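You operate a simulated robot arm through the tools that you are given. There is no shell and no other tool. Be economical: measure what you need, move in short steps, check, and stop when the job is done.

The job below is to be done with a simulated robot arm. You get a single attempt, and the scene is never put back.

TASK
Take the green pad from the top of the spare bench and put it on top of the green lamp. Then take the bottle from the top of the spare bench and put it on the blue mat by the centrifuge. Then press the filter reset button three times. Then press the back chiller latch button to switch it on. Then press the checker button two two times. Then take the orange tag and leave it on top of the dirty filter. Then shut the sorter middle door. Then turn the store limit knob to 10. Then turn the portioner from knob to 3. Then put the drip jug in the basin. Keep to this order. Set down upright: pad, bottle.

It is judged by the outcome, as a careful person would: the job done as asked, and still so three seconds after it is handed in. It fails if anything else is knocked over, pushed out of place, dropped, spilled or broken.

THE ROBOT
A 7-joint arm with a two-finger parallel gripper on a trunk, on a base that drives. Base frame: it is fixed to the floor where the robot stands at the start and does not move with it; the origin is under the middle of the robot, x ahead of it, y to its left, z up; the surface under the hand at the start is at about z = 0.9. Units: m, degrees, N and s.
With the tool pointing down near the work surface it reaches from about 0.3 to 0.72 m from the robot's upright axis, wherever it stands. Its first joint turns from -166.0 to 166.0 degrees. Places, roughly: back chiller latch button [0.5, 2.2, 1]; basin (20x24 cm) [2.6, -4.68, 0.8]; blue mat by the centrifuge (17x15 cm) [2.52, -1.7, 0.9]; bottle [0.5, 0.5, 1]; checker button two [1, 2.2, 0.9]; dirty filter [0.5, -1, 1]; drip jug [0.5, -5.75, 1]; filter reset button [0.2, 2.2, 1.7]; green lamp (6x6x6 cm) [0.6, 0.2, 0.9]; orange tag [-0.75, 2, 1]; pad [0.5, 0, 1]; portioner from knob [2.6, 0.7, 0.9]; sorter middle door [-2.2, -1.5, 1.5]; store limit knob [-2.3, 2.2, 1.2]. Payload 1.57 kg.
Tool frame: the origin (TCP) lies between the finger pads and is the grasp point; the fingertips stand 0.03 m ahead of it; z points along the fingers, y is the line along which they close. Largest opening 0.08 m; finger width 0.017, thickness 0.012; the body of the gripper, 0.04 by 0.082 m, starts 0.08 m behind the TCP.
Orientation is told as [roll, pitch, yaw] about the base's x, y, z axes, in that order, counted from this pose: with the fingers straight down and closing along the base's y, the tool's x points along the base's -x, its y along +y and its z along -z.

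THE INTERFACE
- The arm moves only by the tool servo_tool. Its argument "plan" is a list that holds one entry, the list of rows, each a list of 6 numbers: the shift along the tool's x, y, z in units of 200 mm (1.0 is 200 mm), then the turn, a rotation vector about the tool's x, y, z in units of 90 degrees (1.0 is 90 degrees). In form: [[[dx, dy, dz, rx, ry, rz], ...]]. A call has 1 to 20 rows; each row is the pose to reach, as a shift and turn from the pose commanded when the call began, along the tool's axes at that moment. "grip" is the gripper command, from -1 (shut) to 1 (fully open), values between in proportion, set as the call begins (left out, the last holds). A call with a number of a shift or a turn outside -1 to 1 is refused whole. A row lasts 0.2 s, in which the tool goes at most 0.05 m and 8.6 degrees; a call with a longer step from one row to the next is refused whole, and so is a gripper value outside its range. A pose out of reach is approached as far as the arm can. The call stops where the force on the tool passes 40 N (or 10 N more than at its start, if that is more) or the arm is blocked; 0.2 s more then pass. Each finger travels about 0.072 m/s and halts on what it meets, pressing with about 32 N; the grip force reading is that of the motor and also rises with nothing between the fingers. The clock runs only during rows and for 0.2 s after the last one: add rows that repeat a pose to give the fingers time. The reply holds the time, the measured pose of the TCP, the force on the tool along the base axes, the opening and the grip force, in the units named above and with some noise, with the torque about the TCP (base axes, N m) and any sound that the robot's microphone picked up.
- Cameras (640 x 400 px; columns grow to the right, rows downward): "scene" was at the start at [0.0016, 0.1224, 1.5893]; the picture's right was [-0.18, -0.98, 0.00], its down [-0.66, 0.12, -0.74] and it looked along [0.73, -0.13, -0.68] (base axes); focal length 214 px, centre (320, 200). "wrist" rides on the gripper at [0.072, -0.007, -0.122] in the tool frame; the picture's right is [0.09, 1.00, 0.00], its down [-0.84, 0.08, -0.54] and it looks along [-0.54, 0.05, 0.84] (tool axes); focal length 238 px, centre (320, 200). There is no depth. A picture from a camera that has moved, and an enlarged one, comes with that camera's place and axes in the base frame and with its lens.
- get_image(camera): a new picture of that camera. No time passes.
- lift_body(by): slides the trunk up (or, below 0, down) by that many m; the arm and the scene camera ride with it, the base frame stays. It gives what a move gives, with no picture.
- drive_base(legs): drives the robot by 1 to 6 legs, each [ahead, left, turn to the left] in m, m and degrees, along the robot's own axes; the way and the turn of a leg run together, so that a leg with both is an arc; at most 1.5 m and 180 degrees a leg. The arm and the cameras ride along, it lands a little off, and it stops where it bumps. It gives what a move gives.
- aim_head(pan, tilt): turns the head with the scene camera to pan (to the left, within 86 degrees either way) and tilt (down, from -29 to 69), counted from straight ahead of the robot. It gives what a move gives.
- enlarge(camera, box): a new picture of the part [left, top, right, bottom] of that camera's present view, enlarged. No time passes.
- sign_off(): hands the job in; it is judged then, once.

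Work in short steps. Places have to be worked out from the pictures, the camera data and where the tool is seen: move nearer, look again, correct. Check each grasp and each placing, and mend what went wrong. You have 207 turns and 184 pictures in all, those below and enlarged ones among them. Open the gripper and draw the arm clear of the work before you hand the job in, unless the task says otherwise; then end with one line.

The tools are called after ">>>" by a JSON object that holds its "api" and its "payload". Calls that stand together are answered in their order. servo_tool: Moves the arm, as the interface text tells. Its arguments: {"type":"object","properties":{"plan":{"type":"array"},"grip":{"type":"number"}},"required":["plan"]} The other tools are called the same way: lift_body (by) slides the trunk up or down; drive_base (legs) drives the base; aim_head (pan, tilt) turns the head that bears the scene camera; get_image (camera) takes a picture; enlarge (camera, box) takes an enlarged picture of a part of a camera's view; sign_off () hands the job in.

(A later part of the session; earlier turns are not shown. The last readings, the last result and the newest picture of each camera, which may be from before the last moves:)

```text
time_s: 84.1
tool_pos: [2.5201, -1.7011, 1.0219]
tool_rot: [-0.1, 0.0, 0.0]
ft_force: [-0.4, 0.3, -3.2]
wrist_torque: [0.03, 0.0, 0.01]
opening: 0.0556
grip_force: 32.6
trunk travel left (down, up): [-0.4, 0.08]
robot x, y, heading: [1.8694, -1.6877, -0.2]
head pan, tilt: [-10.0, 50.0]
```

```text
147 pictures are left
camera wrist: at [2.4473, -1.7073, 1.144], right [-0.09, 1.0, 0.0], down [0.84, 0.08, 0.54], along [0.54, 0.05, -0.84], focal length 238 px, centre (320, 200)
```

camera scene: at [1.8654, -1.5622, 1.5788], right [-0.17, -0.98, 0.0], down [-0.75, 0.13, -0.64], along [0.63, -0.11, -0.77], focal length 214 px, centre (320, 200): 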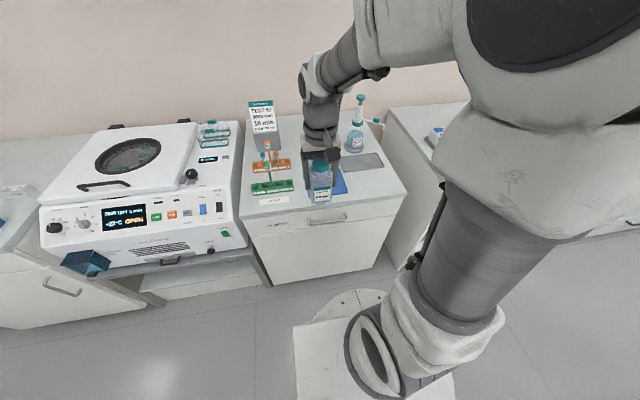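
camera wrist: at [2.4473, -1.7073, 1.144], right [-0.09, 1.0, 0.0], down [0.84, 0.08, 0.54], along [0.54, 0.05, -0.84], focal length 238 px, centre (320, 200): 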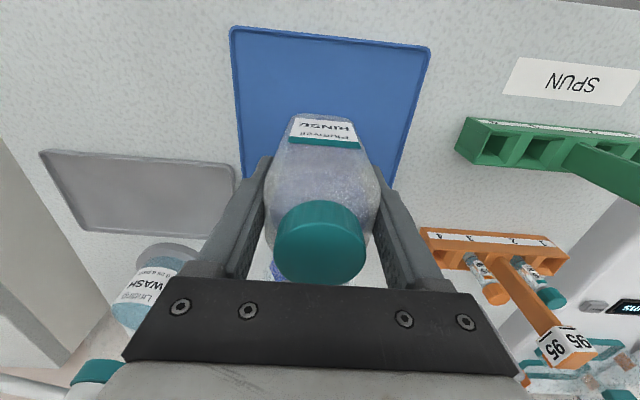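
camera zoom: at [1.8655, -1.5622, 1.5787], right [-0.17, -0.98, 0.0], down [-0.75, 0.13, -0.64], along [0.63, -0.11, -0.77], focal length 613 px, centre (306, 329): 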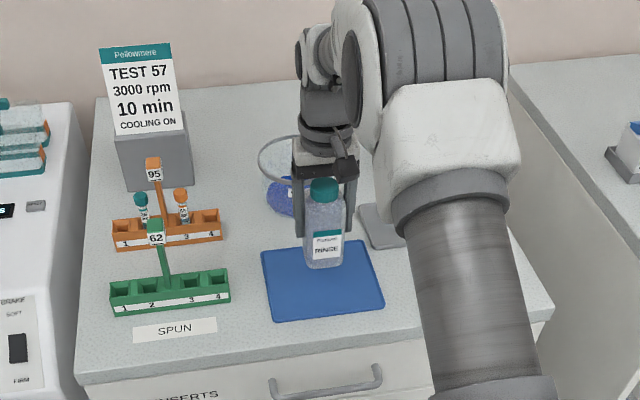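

The bottle hangs centred over the mat. Lowering to contact.

>>> {"api": "servo_tool", "payload": {"plan": [[[0, 0, 0.08, 0, 0, 0], [0, 0, 0.14, 0, 0, 0], [0, 0, 0.18, 0, 0, 0], [0, 0, 0.19, 0, 0, 0], [0, 0, 0.195, 0, 0, 0], [0, 0, 0.195, 0, 0, 0]]]}}

```text
time_s: 85.5
tool_pos: [2.5219, -1.7, 0.9821]
tool_rot: [0.0, 0.2, -0.1]
ft_force: [0.6, -0.3, -2.6]
wrist_torque: [-0.03, 0.03, 0.01]
opening: 0.0556
grip_force: 32.3
trunk travel left (down, up): [-0.4, 0.08]
robot x, y, heading: [1.8706, -1.6871, -0.1]
head pan, tilt: [-10.0, 50.0]
```

>>> {"api": "servo_tool", "payload": {"plan": [[[0, 0, 0.005, 0, 0, 0], [0, 0, 0.01, 0, 0, 0], [0, 0, 0.01, 0, 0, 0]]]}}

```text
time_s: 86.3
tool_pos: [2.5209, -1.6997, 0.9807]
tool_rot: [0.1, -0.1, -0.1]
ft_force: [-0.9, 0.1, 7.0]
wrist_torque: [0.13, 0.23, 0.01]
opening: 0.0558
grip_force: 32.3
trunk travel left (down, up): [-0.4, 0.08]
robot x, y, heading: [1.8713, -1.6861, -0.1]
head pan, tilt: [-10.0, 50.0]
```

Contact on the mat (+7 N). Release and withdraw straight up.

>>> {"api": "servo_tool", "payload": {"plan": [[[0, 0, 0, 0, 0, 0], [0, 0, 0, 0, 0, 0], [0, 0, 0, 0, 0, 0], [0, 0, 0, 0, 0, 0]]], "grip": 1}}

>>> {"api": "servo_tool", "payload": {"plan": [[[0, 0, -0.1, 0, 0, 0], [0, 0, -0.3, 0, 0, 0], [0, 0, -0.5, 0, 0, 0], [0, 0, -0.75, 0, 0, 0], [0, 0, -1, 0, 0, 0], [0, 0, -1, 0, 0, 0]]]}}

>>> {"api": "enlarge", "payload": {"camera": "scene", "box": [240, 85, 410, 225]}}

```text
time_s: 87.3
tool_pos: [2.521, -1.7008, 0.9798]
tool_rot: [0.0, 0.0, 0.0]
ft_force: [0.1, 0.7, 0.6]
wrist_torque: [0.0, -0.04, -0.01]
opening: 0.08
grip_force: 0.0
trunk travel left (down, up): [-0.4, 0.08]
robot x, y, heading: [1.8695, -1.6884, -0.1]
head pan, tilt: [-10.0, 50.0]
```

```text
time_s: 88.7
tool_pos: [2.5229, -1.7004, 1.181]
tool_rot: [0.0, 0.0, 0.0]
ft_force: [0.1, 0.6, -0.3]
wrist_torque: [0.02, 0.02, 0.0]
opening: 0.08
grip_force: 0.0
trunk travel left (down, up): [-0.4, 0.08]
robot x, y, heading: [1.8681, -1.6847, 0.1]
head pan, tilt: [-10.0, 50.0]
```

```text
2.86 times, centred on (325, 155) of scene
camera zoom: at [1.8652, -1.5622, 1.5787], right [-0.17, -0.98, 0.0], down [-0.75, 0.13, -0.64], along [0.63, -0.11, -0.77], focal length 613 px, centre (306, 329)
```

zoom: 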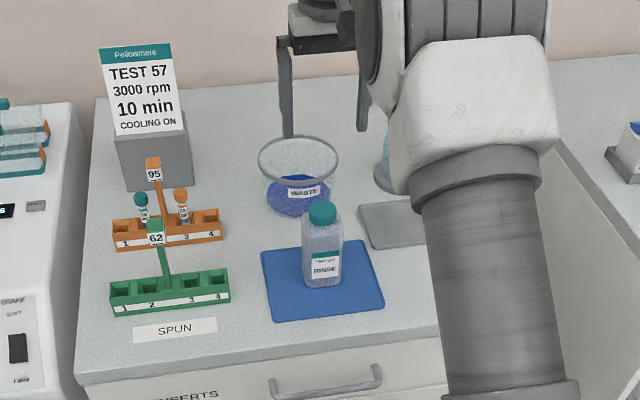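

The bottle stands upright on the mat. I retract the arm and drive back around to the left counter.

>>> {"api": "servo_tool", "payload": {"plan": [[[0.24, 0, -0.1, 0, 0, 0], [0.48, 0, -0.2, 0, 0, 0], [0.72, 0, -0.2, 0, 0, 0], [0.95, 0, -0.2, 0, 0, 0]]]}}

>>> {"api": "servo_tool", "payload": {"plan": [[[0.24, 0.1, 0, 0, 0, 0], [0.48, 0.2, 0, 0, 0, 0], [0.68, 0.3, 0, 0, 0, 0], [0.68, 0.3, 0, 0, 0, 0]]]}}

>>> {"api": "drive_base", "payload": {"legs": [[-0.16, 0, 0], [0, 1.5, 0], [0, 1.5, 0]]}}

>>> {"api": "aim_head", "payload": {"pan": 70, "tilt": 35}}

>>> {"api": "get_image", "payload": {"camera": "scene"}}

```text
refused: row 1 steps farther than a row can; nothing moved
```

```text
refused: row 1 steps farther than a row can; nothing moved
```

```text
time_s: 112.1
tool_pos: [2.3584, 1.2831, 1.18]
tool_rot: [0.0, 0.0, 0.2]
ft_force: [0.0, 0.4, 0.3]
wrist_torque: [0.01, 0.03, 0.0]
opening: 0.0801
grip_force: 0.0
trunk travel left (down, up): [-0.4, 0.08]
robot x, y, heading: [1.7012, 1.2956, 0.0]
head pan, tilt: [-10.0, 50.0]
```

```text
time_s: 113.7
tool_pos: [2.359, 1.2838, 1.1801]
tool_rot: [0.0, 0.0, 0.1]
ft_force: [0.5, 1.7, 0.4]
wrist_torque: [-0.01, 0.03, 0.01]
opening: 0.0797
grip_force: 0.0
trunk travel left (down, up): [-0.4, 0.08]
robot x, y, heading: [1.7035, 1.292, -0.1]
head pan, tilt: [70.0, 35.0]
```

```text
145 pictures are left
camera scene: at [1.6543, 1.5153, 1.6004], right [0.94, -0.34, 0.0], down [-0.2, -0.54, -0.82], along [0.28, 0.77, -0.57], focal length 214 px, centre (320, 200)
```

scene: 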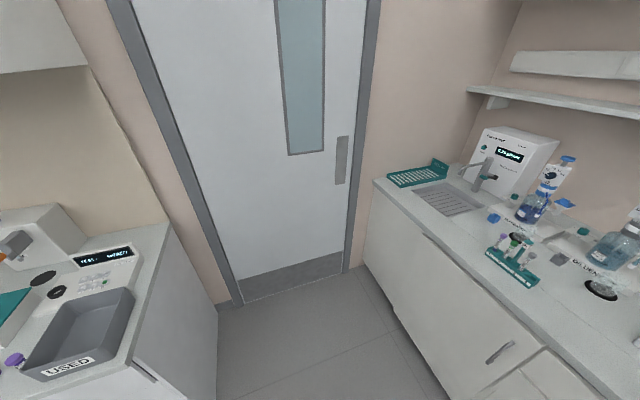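

The retract rows were refused, so the arm stayed extended during the strafe; no bump was reported, but I'll check the counters passed. First retract.

>>> {"api": "servo_tool", "payload": {"plan": [[[0.2, 0, -0.1, 0, 0, 0], [0.4, 0, -0.2, 0, 0, 0], [0.6, 0, -0.2, 0, 0, 0], [0.8, 0, -0.2, 0, 0, 0], [1, 0, -0.2, 0, 0, 0]]]}}

>>> {"api": "servo_tool", "payload": {"plan": [[[0.2, 0.05, 0, 0, 0, 0], [0.4, 0.1, 0, 0, 0, 0], [0.5, 0.15, 0, 0, 0, 0], [0.5, 0.15, 0, 0, 0, 0]]]}}

>>> {"api": "aim_head", "payload": {"pan": -60, "tilt": 30}}

>>> {"api": "get_image", "payload": {"camera": "scene"}}

```text
time_s: 114.9
tool_pos: [2.1584, 1.2838, 1.2211]
tool_rot: [0.0, -0.1, 0.0]
ft_force: [0.5, -0.5, -0.7]
wrist_torque: [0.01, 0.01, 0.0]
opening: 0.0803
grip_force: 0.1
trunk travel left (down, up): [-0.4, 0.08]
robot x, y, heading: [1.7049, 1.2975, 0.3]
head pan, tilt: [70.0, 35.0]
```

```text
time_s: 115.9
tool_pos: [2.0587, 1.3136, 1.2215]
tool_rot: [-0.1, 0.0, 0.2]
ft_force: [-0.1, 0.2, -0.6]
wrist_torque: [0.01, -0.01, 0.0]
opening: 0.0799
grip_force: 0.0
trunk travel left (down, up): [-0.4, 0.08]
robot x, y, heading: [1.7055, 1.2943, 0.3]
head pan, tilt: [70.0, 35.0]
```

```text
time_s: 118.0
tool_pos: [2.0598, 1.3123, 1.2213]
tool_rot: [0.1, 0.0, 0.0]
ft_force: [0.3, 0.2, 0.5]
wrist_torque: [-0.03, -0.02, -0.01]
opening: 0.0801
grip_force: 0.1
trunk travel left (down, up): [-0.4, 0.08]
robot x, y, heading: [1.7052, 1.298, -0.1]
head pan, tilt: [-60.0, 30.0]
```

```text
144 pictures are left
camera scene: at [1.6698, 1.3543, 1.6082], right [-0.86, -0.5, 0.0], down [-0.25, 0.43, -0.87], along [0.44, -0.75, -0.5], focal length 214 px, centre (320, 200)
```

scene: 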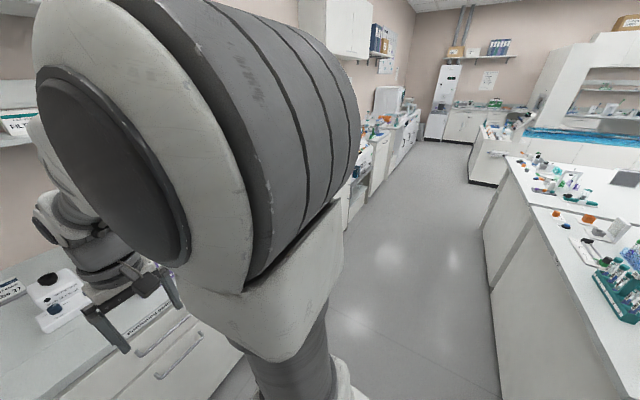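

Not much visible from here; I'll verify on my return. Now I drive back along the left aisle and turn to face the left wall.

>>> {"api": "drive_base", "payload": {"legs": [[-1.4, 0, 0], [0, 0, 90]]}}

>>> {"api": "aim_head", "payload": {"pan": 0, "tilt": 5}}

>>> {"api": "get_image", "payload": {"camera": "scene"}}

>>> {"api": "aim_head", "payload": {"pan": 0, "tilt": 45}}

>>> {"api": "get_image", "payload": {"camera": "scene"}}

```text
time_s: 132.4
tool_pos: [0.2875, 1.6545, 1.2201]
tool_rot: [0.0, 0.0, 89.9]
ft_force: [0.1, -0.3, -0.2]
wrist_torque: [0.0, 0.04, 0.02]
opening: 0.0797
grip_force: 0.0
trunk travel left (down, up): [-0.4, 0.08]
robot x, y, heading: [0.3005, 1.2999, 89.7]
head pan, tilt: [-60.0, 30.0]
```

```text
time_s: 133.8
tool_pos: [0.288, 1.6539, 1.2206]
tool_rot: [0.0, 0.0, 89.9]
ft_force: [-0.1, -0.2, -0.1]
wrist_torque: [0.02, 0.02, 0.0]
opening: 0.0801
grip_force: 0.0
trunk travel left (down, up): [-0.4, 0.08]
robot x, y, heading: [0.3077, 1.3004, 89.8]
head pan, tilt: [0.0, 5.0]
```

```text
143 pictures are left
camera scene: at [0.1633, 1.3095, 1.6486], right [1.0, -0.01, 0.0], down [0.0, -0.09, -1.0], along [0.01, 1.0, -0.09], focal length 214 px, centre (320, 200)
```

scene: 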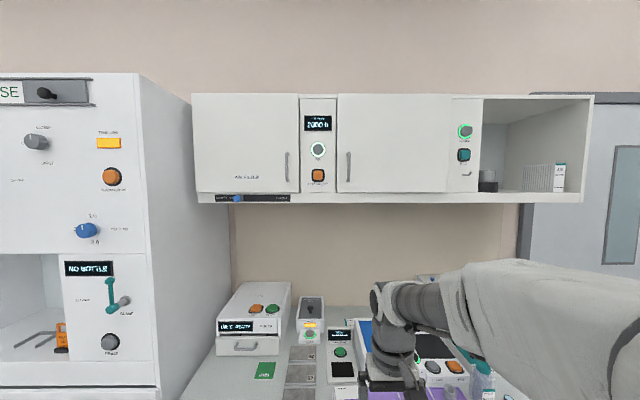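

```text
time_s: 134.8
tool_pos: [0.2887, 1.6542, 1.2215]
tool_rot: [0.1, 0.0, 89.8]
ft_force: [-0.3, 0.0, -0.6]
wrist_torque: [0.0, -0.01, -0.05]
opening: 0.08
grip_force: 0.1
trunk travel left (down, up): [-0.4, 0.08]
robot x, y, heading: [0.303, 1.296, 89.6]
head pan, tilt: [0.0, 45.0]
```

```text
142 pictures are left
camera scene: at [0.1632, 1.299, 1.5857], right [1.0, 0.0, 0.0], down [0.0, -0.71, -0.71], along [0.0, 0.71, -0.71], focal length 214 px, centre (320, 200)
```

scene: 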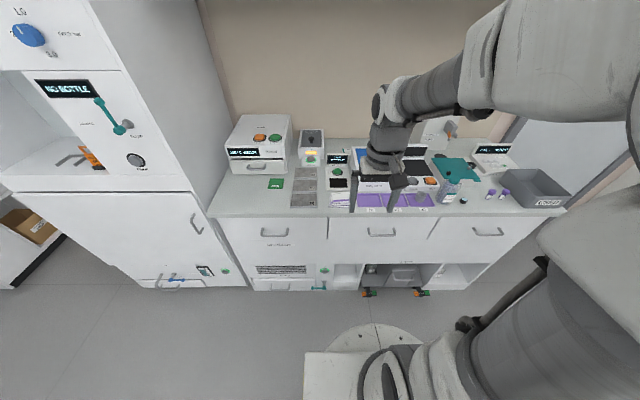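

I tilt back up and enlarge the air-filter panels to read the button labels.

>>> {"api": "aim_head", "payload": {"pan": 0, "tilt": 5}}

>>> {"api": "enlarge", "payload": {"camera": "scene", "box": [270, 95, 350, 205]}}

>>> {"api": "enlarge", "payload": {"camera": "scene", "box": [430, 95, 510, 205]}}

>>> {"api": "enlarge", "payload": {"camera": "scene", "box": [210, 270, 370, 400]}}

```text
time_s: 135.9
tool_pos: [0.2872, 1.6548, 1.2204]
tool_rot: [0.0, -0.1, 89.8]
ft_force: [-0.1, -0.7, -0.1]
wrist_torque: [-0.04, -0.01, -0.01]
opening: 0.08
grip_force: 0.1
trunk travel left (down, up): [-0.4, 0.08]
robot x, y, heading: [0.3035, 1.3008, 89.8]
head pan, tilt: [0.0, 5.0]
```

```text
3.64 times, centred on (310, 150) of scene
camera zoom: at [0.1632, 1.3095, 1.6486], right [1.0, 0.0, 0.0], down [0.0, -0.09, -1.0], along [0.0, 1.0, -0.09], focal length 780 px, centre (356, 382)
```

zoom: 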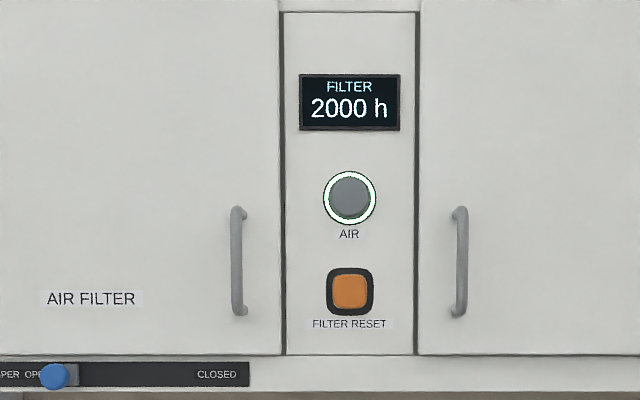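

```text
3.64 times, centred on (470, 150) of scene
camera zoom: at [0.1632, 1.3095, 1.6486], right [1.0, 0.0, 0.0], down [0.0, -0.09, -1.0], along [0.0, 1.0, -0.09], focal length 780 px, centre (-226, 382)
```

zoom: 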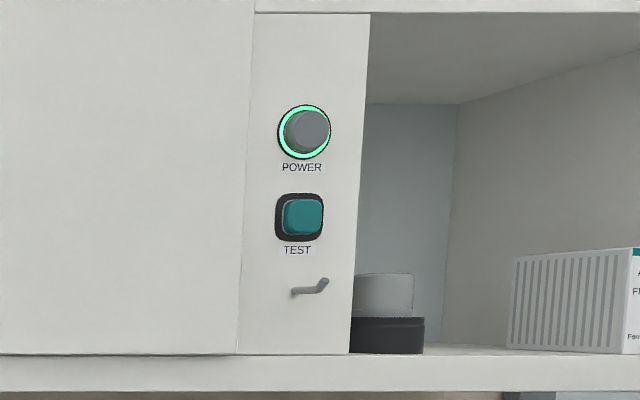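

```text
3.08 times, centred on (290, 335) of scene
camera zoom: at [0.1632, 1.3095, 1.6486], right [1.0, 0.0, 0.0], down [0.0, -0.09, -1.0], along [0.0, 1.0, -0.09], focal length 660 px, centre (412, -215)
```

zoom: 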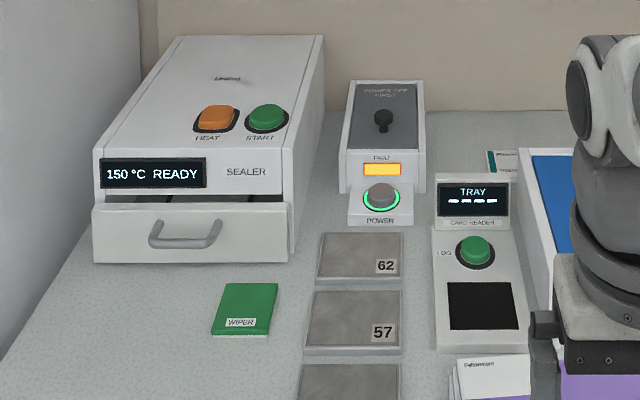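

FILTER RESET is the orange square. I'll turn the tool horizontal (pointing at the wall) while raising it, then lift more.

>>> {"api": "servo_tool", "payload": {"plan": [[[-0.04, 0, -0.09, 0, -0.09, 0], [-0.08, 0, -0.18, 0, -0.18, 0], [-0.12, 0, -0.27, 0, -0.27, 0], [-0.16, 0, -0.36, 0, -0.36, 0], [-0.2, 0, -0.45, 0, -0.45, 0], [-0.24, 0, -0.54, 0, -0.54, 0], [-0.28, 0, -0.63, 0, -0.63, 0], [-0.32, 0, -0.72, 0, -0.72, 0], [-0.36, 0, -0.81, 0, -0.81, 0], [-0.4, 0, -0.9, 0, -0.9, 0], [-0.44, 0, -0.95, 0, -0.98, 0], [-0.5, 0, -1, 0, -1, 0], [-0.5, 0, -1, 0, -1, 0]]], "grip": -1}}

>>> {"api": "servo_tool", "payload": {"plan": [[[-0.2, 0, 0, 0, 0, 0], [-0.4, 0, 0, 0, 0, 0], [-0.6, 0, 0, 0, 0, 0], [-0.8, 0, 0, 0, 0, 0], [-1, 0, 0, 0, 0, 0], [-1, 0, 0, 0, 0, 0]]]}}

>>> {"api": "get_image", "payload": {"camera": "wrist"}}

>>> {"api": "get_image", "payload": {"camera": "scene"}}

```text
time_s: 138.7
tool_pos: [0.2896, 1.7546, 1.4204]
tool_rot: [-162.1, -89.9, -108.1]
ft_force: [-0.5, -0.6, 0.2]
wrist_torque: [0.01, 0.02, 0.0]
opening: 0.0001
grip_force: 21.2
trunk travel left (down, up): [-0.4, 0.08]
robot x, y, heading: [0.3055, 1.2994, 89.7]
head pan, tilt: [0.0, 5.0]
```

```text
time_s: 140.1
tool_pos: [0.2888, 1.7533, 1.6223]
tool_rot: [-129.0, -90.1, -141.3]
ft_force: [-0.2, -0.1, 0.3]
wrist_torque: [-0.03, 0.02, 0.02]
opening: 0.0001
grip_force: 21.7
trunk travel left (down, up): [-0.4, 0.08]
robot x, y, heading: [0.3033, 1.2978, 89.7]
head pan, tilt: [0.0, 5.0]
```

```text
138 pictures are left
camera wrist: at [0.2935, 1.6321, 1.5506], right [-1.0, 0.0, -0.09], down [-0.08, -0.54, 0.84], along [-0.05, 0.84, 0.54], focal length 238 px, centre (320, 200)
```

wrist: 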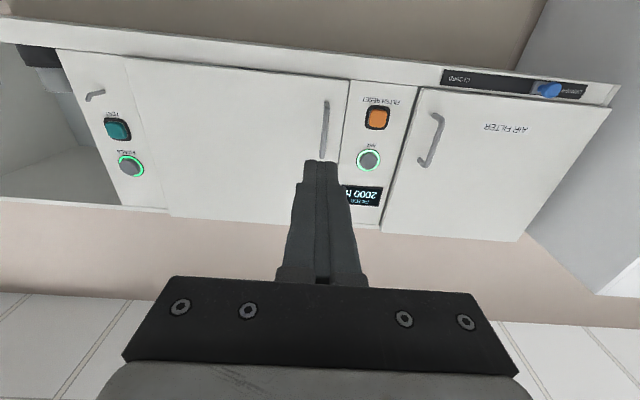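

```text
137 pictures are left
camera scene: at [0.1632, 1.3095, 1.6487], right [1.0, 0.0, 0.0], down [0.0, -0.09, -1.0], along [0.0, 1.0, -0.09], focal length 214 px, centre (320, 200)
```

scene: 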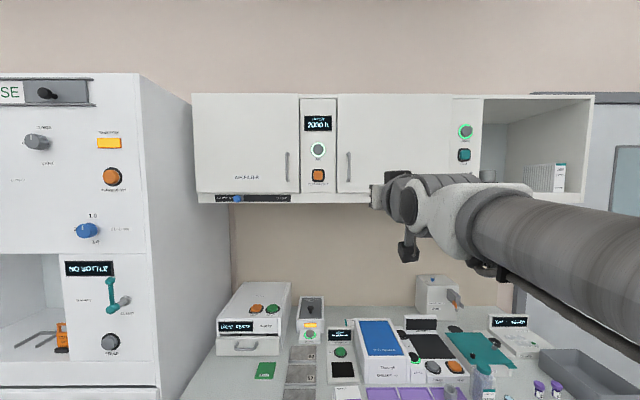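

Triangulated: button at (0.157, 2.167, 1.671). I strafe left 0.13 m and advance 0.2 m.

>>> {"api": "drive_base", "payload": {"legs": [[0, 0.13, 0], [0.2, 0, 0]]}}

>>> {"api": "get_image", "payload": {"camera": "wrist"}}

>>> {"api": "get_image", "payload": {"camera": "scene"}}

```text
time_s: 143.2
tool_pos: [0.1588, 1.9529, 1.6229]
tool_rot: [-121.9, -90.1, -148.4]
ft_force: [-0.3, 0.1, -0.7]
wrist_torque: [-0.02, -0.02, 0.02]
opening: 0.0003
grip_force: 21.3
trunk travel left (down, up): [-0.4, 0.08]
robot x, y, heading: [0.1699, 1.4997, 89.9]
head pan, tilt: [0.0, 5.0]
```

```text
136 pictures are left
camera wrist: at [0.1641, 1.8315, 1.5501], right [-1.0, 0.01, -0.09], down [-0.08, -0.54, 0.84], along [-0.05, 0.84, 0.54], focal length 238 px, centre (320, 200)
```

wrist: 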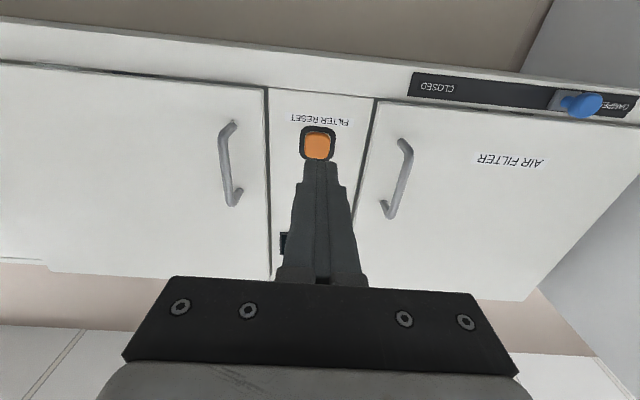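

```text
135 pictures are left
camera scene: at [0.0333, 1.5091, 1.6487], right [1.0, -0.01, 0.0], down [0.0, -0.09, -1.0], along [0.01, 1.0, -0.09], focal length 214 px, centre (320, 200)
```

scene: 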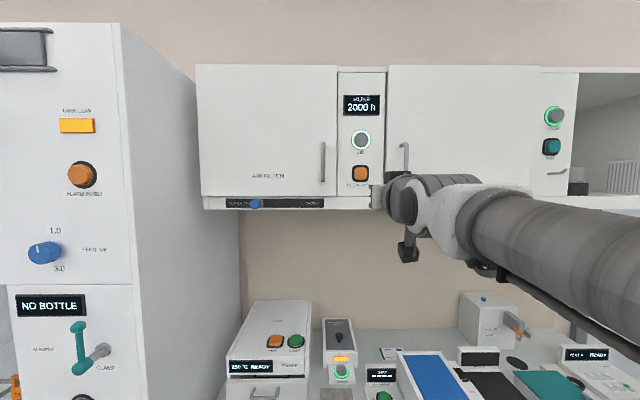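

The fingers are in line; I raise 5 cm and approach to about 5 cm from the button.

>>> {"api": "servo_tool", "payload": {"plan": [[[-0.12, 0.004, 0.1, 0, 0, 0], [-0.25, 0.008, 0.2, 0, 0, 0], [-0.25, 0.008, 0.4, 0, 0, 0], [-0.25, 0.008, 0.65, 0, 0, 0], [-0.25, 0.008, 0.65, 0, 0, 0]]]}}

>>> {"api": "get_image", "payload": {"camera": "wrist"}}

>>> {"api": "enlarge", "payload": {"camera": "scene", "box": [320, 60, 440, 220]}}

```text
time_s: 144.4
tool_pos: [0.155, 2.0833, 1.6721]
tool_rot: [-177.2, -90.1, -93.2]
ft_force: [0.3, -0.7, -0.2]
wrist_torque: [-0.01, 0.0, -0.02]
opening: 0.0
grip_force: 21.3
trunk travel left (down, up): [-0.4, 0.08]
robot x, y, heading: [0.1748, 1.502, 89.6]
head pan, tilt: [0.0, 5.0]
```

```text
134 pictures are left
camera wrist: at [0.1594, 1.9617, 1.5997], right [-1.0, 0.01, -0.09], down [-0.08, -0.54, 0.84], along [-0.04, 0.84, 0.54], focal length 238 px, centre (320, 200)
```

wrist: 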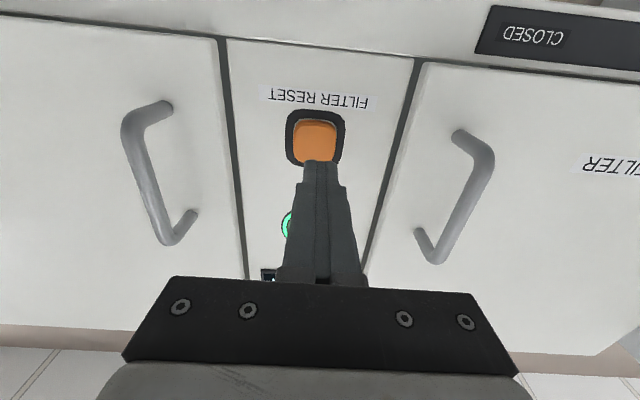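

```text
2.50 times, centred on (380, 140) of scene
camera zoom: at [0.0332, 1.5088, 1.6487], right [1.0, -0.01, 0.0], down [0.0, -0.09, -1.0], along [0.01, 1.0, -0.09], focal length 536 px, centre (170, 350)
```

zoom: 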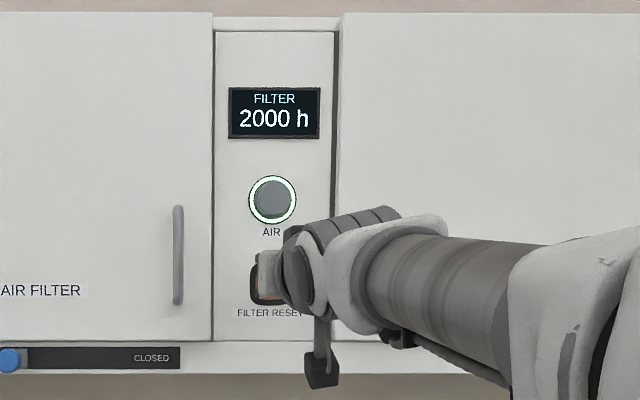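

Aligned. First press: advance slowly, stopping on force.

>>> {"api": "servo_tool", "payload": {"plan": [[[0.015, -0.015, 0.1, 0, 0, 0], [0.015, -0.015, 0.18, 0, 0, 0], [0.015, -0.015, 0.21, 0, 0, 0], [0.015, -0.015, 0.22, 0, 0, 0], [0.015, -0.015, 0.23, 0, 0, 0], [0.015, -0.015, 0.24, 0, 0, 0], [0.015, -0.015, 0.25, 0, 0, 0], [0.015, -0.015, 0.26, 0, 0, 0]]]}}

>>> {"api": "enlarge", "payload": {"camera": "scene", "box": [320, 60, 440, 220]}}

>>> {"api": "get_image", "payload": {"camera": "wrist"}}

```text
time_s: 146.2
tool_pos: [0.1608, 2.1324, 1.669]
tool_rot: [-116.2, -90.0, -154.2]
ft_force: [-2.2, -16.9, -7.6]
wrist_torque: [-0.19, 0.01, 0.09]
opening: 0.0001
grip_force: 21.5
trunk travel left (down, up): [-0.4, 0.08]
robot x, y, heading: [0.1767, 1.4988, 89.6]
head pan, tilt: [0.0, 5.0]
heard: click
```

```text
2.50 times, centred on (380, 140) of scene
camera zoom: at [0.0328, 1.5059, 1.6485], right [1.0, -0.01, 0.0], down [0.0, -0.09, -1.0], along [0.01, 1.0, -0.09], focal length 536 px, centre (170, 350)
```

zoom: 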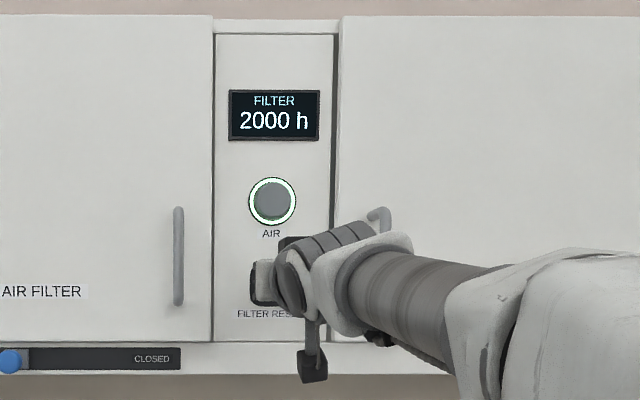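

```text
131 pictures are left
camera wrist: at [0.1653, 2.0106, 1.5977], right [-1.0, 0.01, -0.09], down [-0.08, -0.54, 0.84], along [-0.05, 0.84, 0.54], focal length 238 px, centre (320, 200)
```

wrist: 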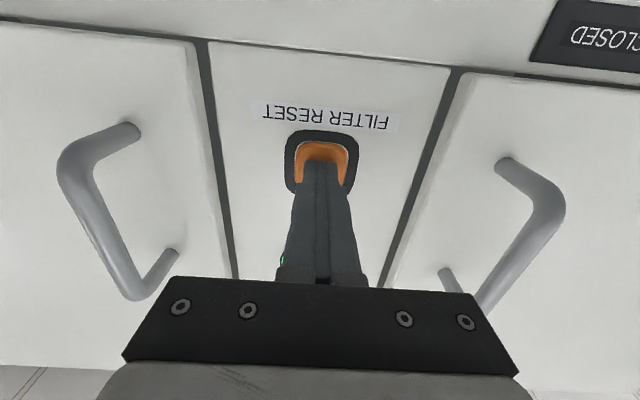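

One click. Retract 3 cm, then press the second time with the same depth.

>>> {"api": "servo_tool", "payload": {"plan": [[[0, 0, -0.08, 0, 0, 0], [0, 0, -0.15, 0, 0, 0], [0, 0, -0.15, 0, 0, 0]]]}}

>>> {"api": "servo_tool", "payload": {"plan": [[[0, 0, 0.05, 0, 0, 0], [0, 0, 0.09, 0, 0, 0], [0, 0, 0.11, 0, 0, 0], [0, 0, 0.12, 0, 0, 0], [0, 0, 0.13, 0, 0, 0], [0, 0, 0.14, 0, 0, 0], [0, 0, 0.15, 0, 0, 0]]]}}

>>> {"api": "servo_tool", "payload": {"plan": [[[0, 0, -0.08, 0, 0, 0], [0, 0, -0.15, 0, 0, 0], [0, 0, -0.15, 0, 0, 0]]]}}

```text
time_s: 147.0
tool_pos: [0.1618, 2.1057, 1.6691]
tool_rot: [-132.8, -90.0, -137.6]
ft_force: [-0.4, -0.1, 0.3]
wrist_torque: [-0.01, -0.01, -0.01]
opening: 0.0
grip_force: 21.3
trunk travel left (down, up): [-0.4, 0.08]
robot x, y, heading: [0.1724, 1.498, 89.7]
head pan, tilt: [0.0, 5.0]
```

```text
time_s: 148.6
tool_pos: [0.1622, 2.1335, 1.6702]
tool_rot: [-148.5, -90.1, -121.9]
ft_force: [2.1, -15.8, -7.9]
wrist_torque: [-0.23, 0.03, -0.04]
opening: 0.0
grip_force: 21.7
trunk travel left (down, up): [-0.4, 0.08]
robot x, y, heading: [0.1758, 1.4991, 89.4]
head pan, tilt: [0.0, 5.0]
heard: click
```

```text
time_s: 149.4
tool_pos: [0.1595, 2.1041, 1.6702]
tool_rot: [-155.5, -90.0, -114.9]
ft_force: [0.2, -0.6, 0.8]
wrist_torque: [0.03, -0.01, -0.01]
opening: 0.0
grip_force: 20.9
trunk travel left (down, up): [-0.4, 0.08]
robot x, y, heading: [0.1737, 1.4996, 89.7]
head pan, tilt: [0.0, 5.0]
```

Second click heard. Third press.

>>> {"api": "servo_tool", "payload": {"plan": [[[0, 0, 0.05, 0, 0, 0], [0, 0, 0.09, 0, 0, 0], [0, 0, 0.11, 0, 0, 0], [0, 0, 0.12, 0, 0, 0], [0, 0, 0.13, 0, 0, 0], [0, 0, 0.14, 0, 0, 0], [0, 0, 0.15, 0, 0, 0]]]}}

>>> {"api": "servo_tool", "payload": {"plan": [[[0, 0, -0.15, 0, 0, 0], [0, 0, -0.35, 0, 0, 0], [0, 0, -0.55, 0, 0, 0], [0, 0, -0.75, 0, 0, 0], [0, 0, -0.75, 0, 0, 0]]]}}

>>> {"api": "enlarge", "payload": {"camera": "scene", "box": [320, 60, 440, 220]}}

>>> {"api": "aim_head", "payload": {"pan": -15, "tilt": 45}}

>>> {"api": "get_image", "payload": {"camera": "scene"}}

```text
time_s: 151.0
tool_pos: [0.1617, 2.1328, 1.6703]
tool_rot: [-29.9, -89.9, 119.7]
ft_force: [-1.0, -15.7, -9.2]
wrist_torque: [-0.31, 0.02, 0.05]
opening: 0.0003
grip_force: 21.6
trunk travel left (down, up): [-0.4, 0.08]
robot x, y, heading: [0.1725, 1.5004, 89.7]
head pan, tilt: [0.0, 5.0]
heard: click
```

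```text
time_s: 152.2
tool_pos: [0.161, 1.9875, 1.6688]
tool_rot: [-120.5, -90.0, -149.7]
ft_force: [0.5, 0.5, -0.2]
wrist_torque: [0.0, 0.01, -0.02]
opening: 0.0001
grip_force: 21.5
trunk travel left (down, up): [-0.4, 0.08]
robot x, y, heading: [0.1734, 1.498, 89.8]
head pan, tilt: [0.0, 5.0]
```

```text
2.50 times, centred on (380, 140) of scene
camera zoom: at [0.0333, 1.5087, 1.6486], right [1.0, -0.01, 0.0], down [0.0, -0.09, -1.0], along [0.01, 1.0, -0.09], focal length 536 px, centre (170, 350)
```

zoom: 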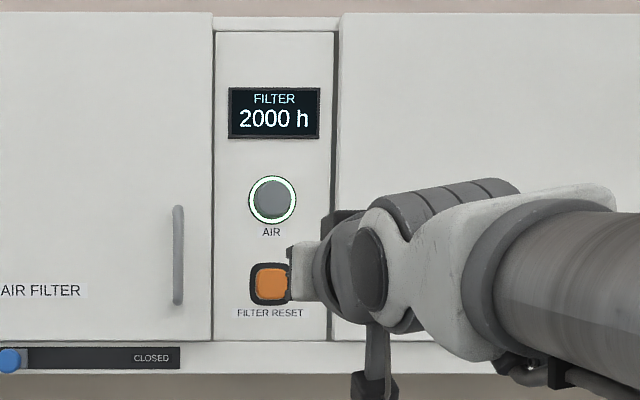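

```text
time_s: 153.3
tool_pos: [0.1622, 1.9878, 1.6678]
tool_rot: [-9.9, -89.9, 99.5]
ft_force: [0.4, -0.3, 0.8]
wrist_torque: [0.01, 0.0, -0.02]
opening: 0.0
grip_force: 21.0
trunk travel left (down, up): [-0.4, 0.08]
robot x, y, heading: [0.1727, 1.497, 89.6]
head pan, tilt: [-15.0, 45.0]
```

```text
129 pictures are left
camera scene: at [0.0522, 1.498, 1.5894], right [0.97, -0.23, 0.0], down [-0.16, -0.65, -0.74], along [0.17, 0.72, -0.67], focal length 214 px, centre (320, 200)
```

scene: 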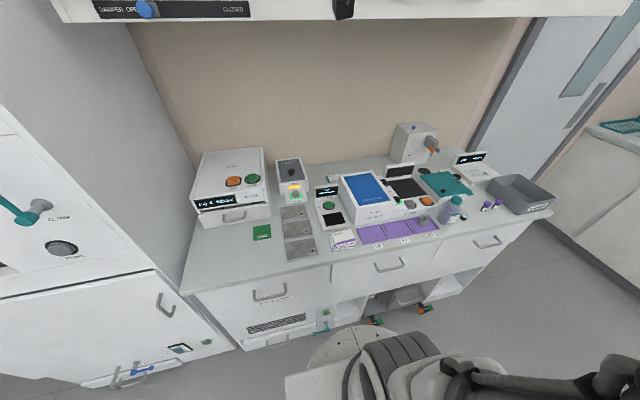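

Three clicks heard. Now I enlarge the counter devices to find the back chiller latch and checker buttons.

>>> {"api": "enlarge", "payload": {"camera": "scene", "box": [300, 110, 460, 260]}}

>>> {"api": "enlarge", "payload": {"camera": "scene", "box": [410, 110, 560, 230]}}

```text
2.67 times, centred on (380, 185) of scene
camera zoom: at [0.0522, 1.498, 1.5894], right [0.97, -0.23, 0.0], down [-0.16, -0.65, -0.74], along [0.17, 0.72, -0.67], focal length 572 px, centre (160, 240)
```

zoom: 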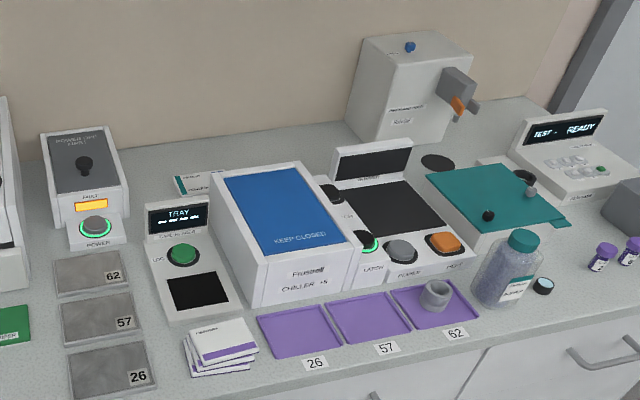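

```text
3.33 times, centred on (485, 170) of scene
camera zoom: at [0.0522, 1.498, 1.5894], right [0.97, -0.23, 0.0], down [-0.16, -0.65, -0.74], along [0.17, 0.72, -0.67], focal length 715 px, centre (-230, 300)
```

zoom: 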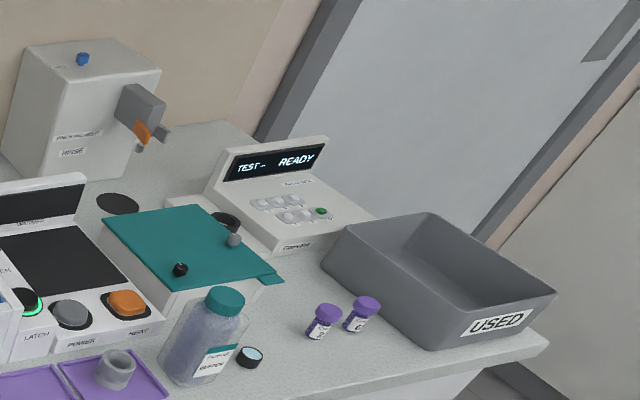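

There's a latch button near a black-plate device, maybe two. I strafe right for a better view.

>>> {"api": "drive_base", "payload": {"legs": [[-0.1, -0.45, 0]]}}

>>> {"api": "aim_head", "payload": {"pan": 0, "tilt": 45}}

>>> {"api": "get_image", "payload": {"camera": "scene"}}

>>> {"api": "enlarge", "payload": {"camera": "scene", "box": [230, 100, 390, 250]}}

```text
time_s: 157.1
tool_pos: [0.5942, 1.8842, 1.6681]
tool_rot: [-149.2, -90.0, -121.0]
ft_force: [-0.2, 0.6, 0.6]
wrist_torque: [-0.01, 0.01, -0.01]
opening: 0.0
grip_force: 21.4
trunk travel left (down, up): [-0.4, 0.08]
robot x, y, heading: [0.606, 1.3972, 89.5]
head pan, tilt: [-15.0, 45.0]
```

```text
time_s: 157.9
tool_pos: [0.5942, 1.8842, 1.6685]
tool_rot: [-147.1, -89.9, -123.0]
ft_force: [-0.3, 0.6, 0.3]
wrist_torque: [0.01, -0.01, 0.02]
opening: 0.0
grip_force: 21.8
trunk travel left (down, up): [-0.4, 0.08]
robot x, y, heading: [0.6049, 1.3959, 89.6]
head pan, tilt: [0.0, 45.0]
```

```text
126 pictures are left
camera scene: at [0.4671, 1.3947, 1.5856], right [1.0, 0.0, 0.0], down [0.0, -0.71, -0.71], along [0.0, 0.71, -0.71], focal length 214 px, centre (320, 200)
```

scene: 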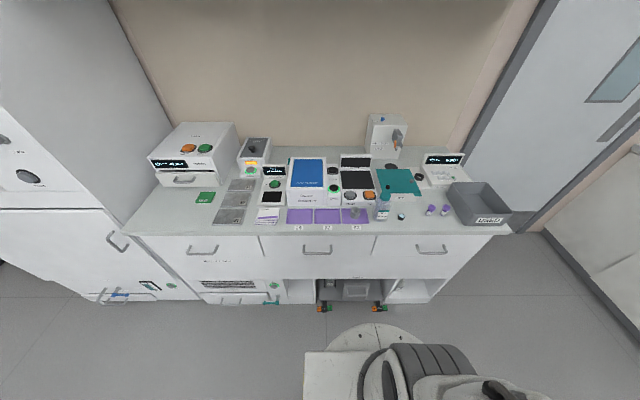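

```text
2.67 times, centred on (310, 175) of scene
camera zoom: at [0.4671, 1.3947, 1.5856], right [1.0, 0.0, 0.0], down [0.0, -0.71, -0.71], along [0.0, 0.71, -0.71], focal length 572 px, centre (347, 267)
```

zoom: 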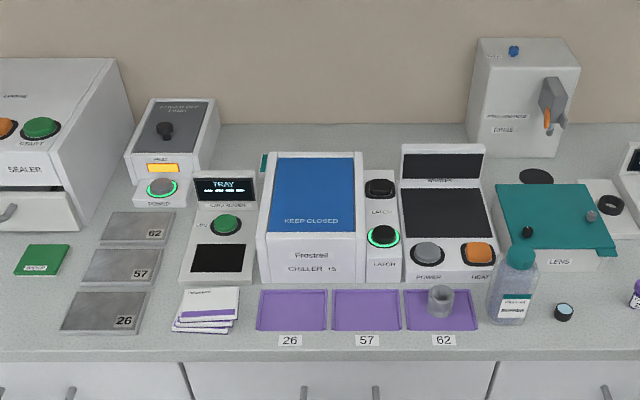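

Two LATCH buttons: the front one is lit, the back one unlit. I lower the arm and turn the tool downward, then move nearer.

>>> {"api": "servo_tool", "payload": {"plan": [[[0.09, 0, 0, 0, 0.09, 0], [0.18, 0, 0, 0, 0.18, 0], [0.27, 0, 0, 0, 0.27, 0], [0.36, 0, 0, 0, 0.36, 0], [0.45, 0, 0, 0, 0.45, 0], [0.54, 0, 0, 0, 0.54, 0], [0.63, 0, 0, 0, 0.63, 0], [0.72, 0, 0, 0, 0.72, 0], [0.81, 0, 0, 0, 0.81, 0], [0.9, 0, 0, 0, 0.9, 0], [1, 0, 0, 0, 0.98, 0], [1, 0, 0, 0, 1, 0]]]}}

>>> {"api": "servo_tool", "payload": {"plan": [[[0, 0, 0.2, 0, 0, 0], [0, 0, 0.4, 0, 0, 0], [0, 0, 0.6, 0, 0, 0], [0, 0, 0.8, 0, 0, 0], [0, 0, 1, 0, 0, 0], [0, 0, 1, 0, 0, 0]]]}}

>>> {"api": "drive_base", "payload": {"legs": [[0.12, 0.06, 0]]}}

>>> {"api": "get_image", "payload": {"camera": "wrist"}}

>>> {"api": "get_image", "payload": {"camera": "scene"}}

```text
time_s: 160.5
tool_pos: [0.5928, 1.8843, 1.468]
tool_rot: [0.0, 0.1, 89.8]
ft_force: [0.2, -0.5, 0.7]
wrist_torque: [0.02, 0.02, -0.01]
opening: 0.0003
grip_force: 21.4
trunk travel left (down, up): [-0.4, 0.08]
robot x, y, heading: [0.6043, 1.3954, 89.8]
head pan, tilt: [0.0, 45.0]
```

```text
time_s: 161.9
tool_pos: [0.5941, 1.8839, 1.2669]
tool_rot: [0.0, 0.0, 89.8]
ft_force: [0.1, 0.4, 0.4]
wrist_torque: [0.01, 0.02, 0.01]
opening: 0.0001
grip_force: 21.6
trunk travel left (down, up): [-0.4, 0.08]
robot x, y, heading: [0.6085, 1.3911, 89.6]
head pan, tilt: [0.0, 45.0]
```

```text
time_s: 163.3
tool_pos: [0.5327, 2.0037, 1.2676]
tool_rot: [0.0, 0.0, 90.0]
ft_force: [-0.1, 0.4, 0.2]
wrist_torque: [0.0, -0.03, 0.03]
opening: 0.0001
grip_force: 21.4
trunk travel left (down, up): [-0.4, 0.08]
robot x, y, heading: [0.549, 1.5148, 90.2]
head pan, tilt: [0.0, 45.0]
```

```text
124 pictures are left
camera wrist: at [0.5387, 1.9332, 1.3898], right [-1.0, -0.09, 0.0], down [-0.08, 0.84, 0.54], along [-0.05, 0.54, -0.84], focal length 238 px, centre (320, 200)
```

wrist: 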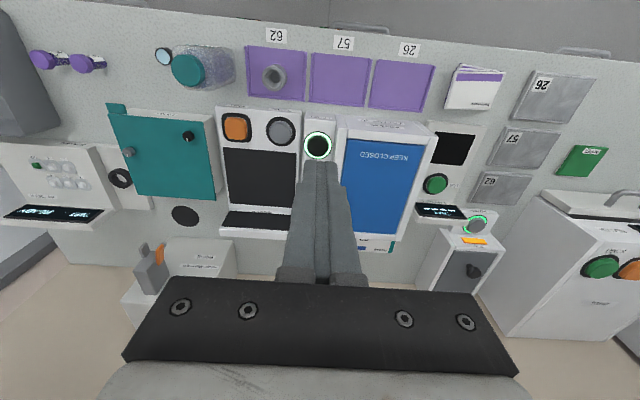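

```text
123 pictures are left
camera scene: at [0.407, 1.5158, 1.5856], right [1.0, 0.0, 0.0], down [0.0, -0.71, -0.71], along [0.0, 0.71, -0.71], focal length 214 px, centre (320, 200)
```

scene: 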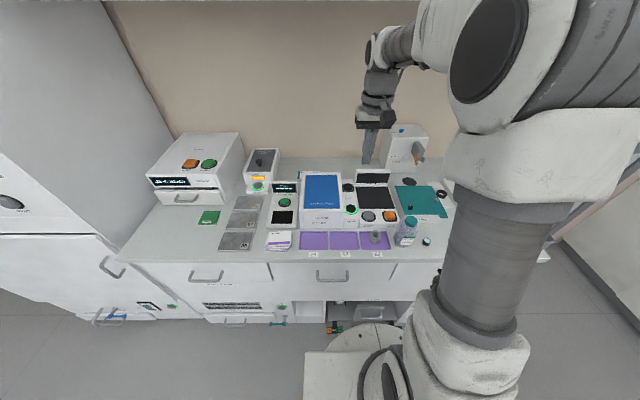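

>>> {"api": "enlarge", "payload": {"camera": "scene", "box": [300, 165, 400, 235]}}

```text
5.71 times, centred on (350, 200) of scene
camera zoom: at [0.407, 1.5158, 1.5856], right [1.0, 0.0, 0.0], down [0.0, -0.71, -0.71], along [0.0, 0.71, -0.71], focal length 1226 px, centre (149, 200)
```

zoom: 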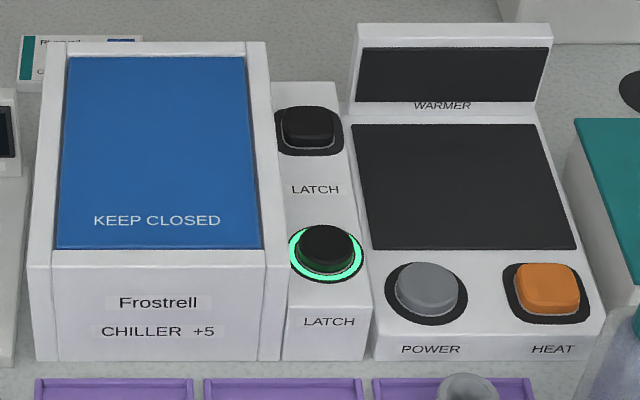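

Back latch button ≈ (0.526, 2.205, 0.967). I move above it with closed fingers.

>>> {"api": "servo_tool", "payload": {"plan": [[[-0.2, 0.01, 0.05, 0, 0, 0], [-0.4, 0.02, 0.1, 0, 0, 0], [-0.6, 0.03, 0.2, 0, 0, 0], [-0.8, 0.03, 0.3, 0, 0, 0], [-0.98, 0.03, 0.4, 0, 0, 0], [-0.98, 0.03, 0.6, 0, 0, 0], [-0.98, 0.03, 0.7, 0, 0, 0], [-0.98, 0.03, 0.7, 0, 0, 0]]]}}

>>> {"api": "get_image", "payload": {"camera": "wrist"}}

>>> {"api": "enlarge", "payload": {"camera": "scene", "box": [300, 135, 400, 235]}}

```text
time_s: 165.1
tool_pos: [0.5273, 2.2007, 1.126]
tool_rot: [0.0, 0.0, 89.9]
ft_force: [0.9, -0.2, 0.1]
wrist_torque: [-0.03, 0.02, -0.02]
opening: 0.0001
grip_force: 21.5
trunk travel left (down, up): [-0.4, 0.08]
robot x, y, heading: [0.5468, 1.5149, 90.1]
head pan, tilt: [0.0, 45.0]
```

```text
121 pictures are left
camera wrist: at [0.5327, 2.1284, 1.2486], right [-1.0, -0.09, 0.0], down [-0.08, 0.84, 0.54], along [-0.05, 0.54, -0.84], focal length 238 px, centre (320, 200)
```

wrist: 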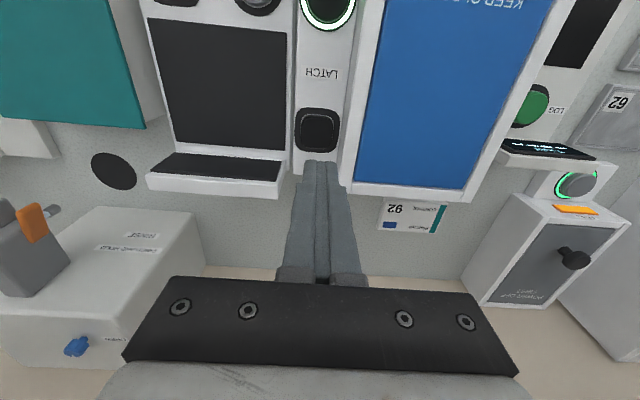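

```text
4.00 times, centred on (350, 185) of scene
camera zoom: at [0.4072, 1.5156, 1.5856], right [1.0, 0.0, 0.0], down [0.0, -0.71, -0.71], along [0.0, 0.71, -0.71], focal length 858 px, centre (200, 260)
```

zoom: 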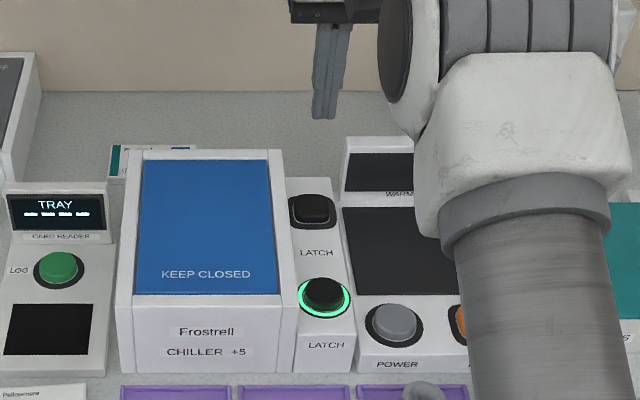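

Confirmed at (0.528, 2.208). I descend over it and press gently until a click.

>>> {"api": "servo_tool", "payload": {"plan": [[[-0.035, -0.005, 0.2, 0, 0, 0], [-0.035, -0.005, 0.4, 0, 0, 0], [-0.035, -0.005, 0.5, 0, 0, 0], [-0.035, -0.005, 0.55, 0, 0, 0], [-0.035, -0.005, 0.57, 0, 0, 0], [-0.035, -0.005, 0.59, 0, 0, 0], [-0.035, -0.005, 0.61, 0, 0, 0], [-0.035, -0.005, 0.62, 0, 0, 0]]]}}

>>> {"api": "get_image", "payload": {"camera": "wrist"}}

```text
time_s: 166.9
tool_pos: [0.5281, 2.2074, 1.0041]
tool_rot: [0.1, 0.1, 89.8]
ft_force: [0.0, 0.2, 0.1]
wrist_torque: [-0.02, 0.01, -0.04]
opening: 0.0002
grip_force: 21.3
trunk travel left (down, up): [-0.4, 0.08]
robot x, y, heading: [0.5466, 1.5151, 89.9]
head pan, tilt: [0.0, 45.0]
```

```text
119 pictures are left
camera wrist: at [0.534, 2.1364, 1.1266], right [-1.0, -0.09, 0.0], down [-0.08, 0.84, 0.54], along [-0.05, 0.54, -0.84], focal length 238 px, centre (320, 200)
```

wrist: 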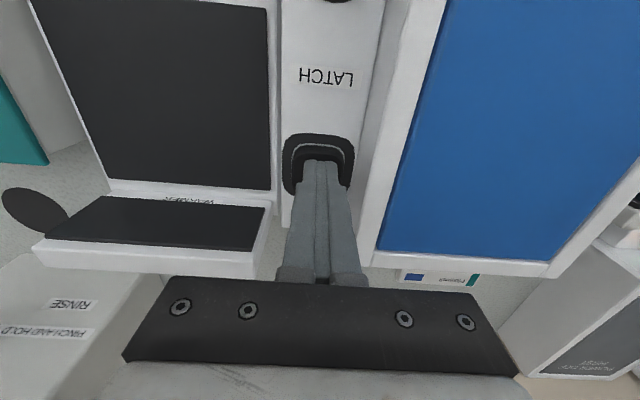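

Fingertips are right over the button cap without contact yet; continue in 1–2 mm steps.

>>> {"api": "servo_tool", "payload": {"plan": [[[0, 0, 0.01, 0, 0, 0], [0, 0, 0.02, 0, 0, 0], [0, 0, 0.03, 0, 0, 0], [0, 0, 0.04, 0, 0, 0], [0, 0, 0.045, 0, 0, 0], [0, 0, 0.05, 0, 0, 0]]]}}

```text
time_s: 168.3
tool_pos: [0.5287, 2.2088, 0.995]
tool_rot: [0.0, -0.2, 89.8]
ft_force: [-1.4, 2.3, 7.6]
wrist_torque: [0.01, 0.05, 0.0]
opening: 0.0
grip_force: 21.8
trunk travel left (down, up): [-0.4, 0.08]
robot x, y, heading: [0.5496, 1.518, 89.7]
head pan, tilt: [0.0, 45.0]
heard: click
```

Click heard. Retreat up and check the lamp ring.

>>> {"api": "servo_tool", "payload": {"plan": [[[0, 0, -0.1, 0, 0, 0], [0, 0, -0.3, 0, 0, 0], [0, 0, -0.5, 0, 0, 0], [0, 0, -0.7, 0, 0, 0], [0, 0, -0.9, 0, 0, 0], [0, 0, -0.9, 0, 0, 0]]]}}

>>> {"api": "get_image", "payload": {"camera": "wrist"}}

```text
time_s: 169.7
tool_pos: [0.529, 2.2051, 1.1738]
tool_rot: [0.0, 0.1, 89.8]
ft_force: [1.2, -0.3, 0.2]
wrist_torque: [0.02, 0.03, -0.03]
opening: 0.0
grip_force: 21.5
trunk travel left (down, up): [-0.4, 0.08]
robot x, y, heading: [0.5476, 1.5174, 89.9]
head pan, tilt: [0.0, 45.0]
```

```text
118 pictures are left
camera wrist: at [0.5344, 2.1336, 1.2968], right [-1.0, -0.09, 0.0], down [-0.08, 0.84, 0.54], along [-0.05, 0.54, -0.84], focal length 238 px, centre (320, 200)
```

wrist: 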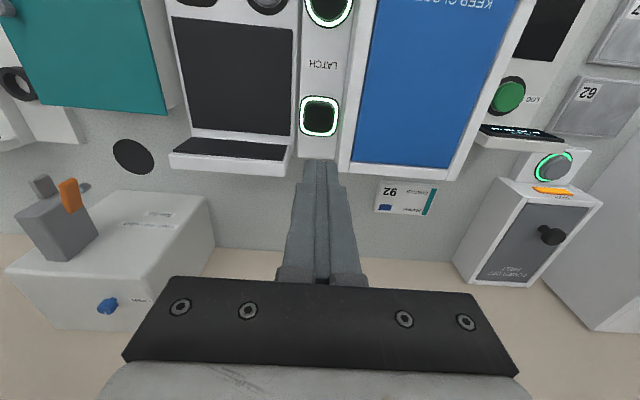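

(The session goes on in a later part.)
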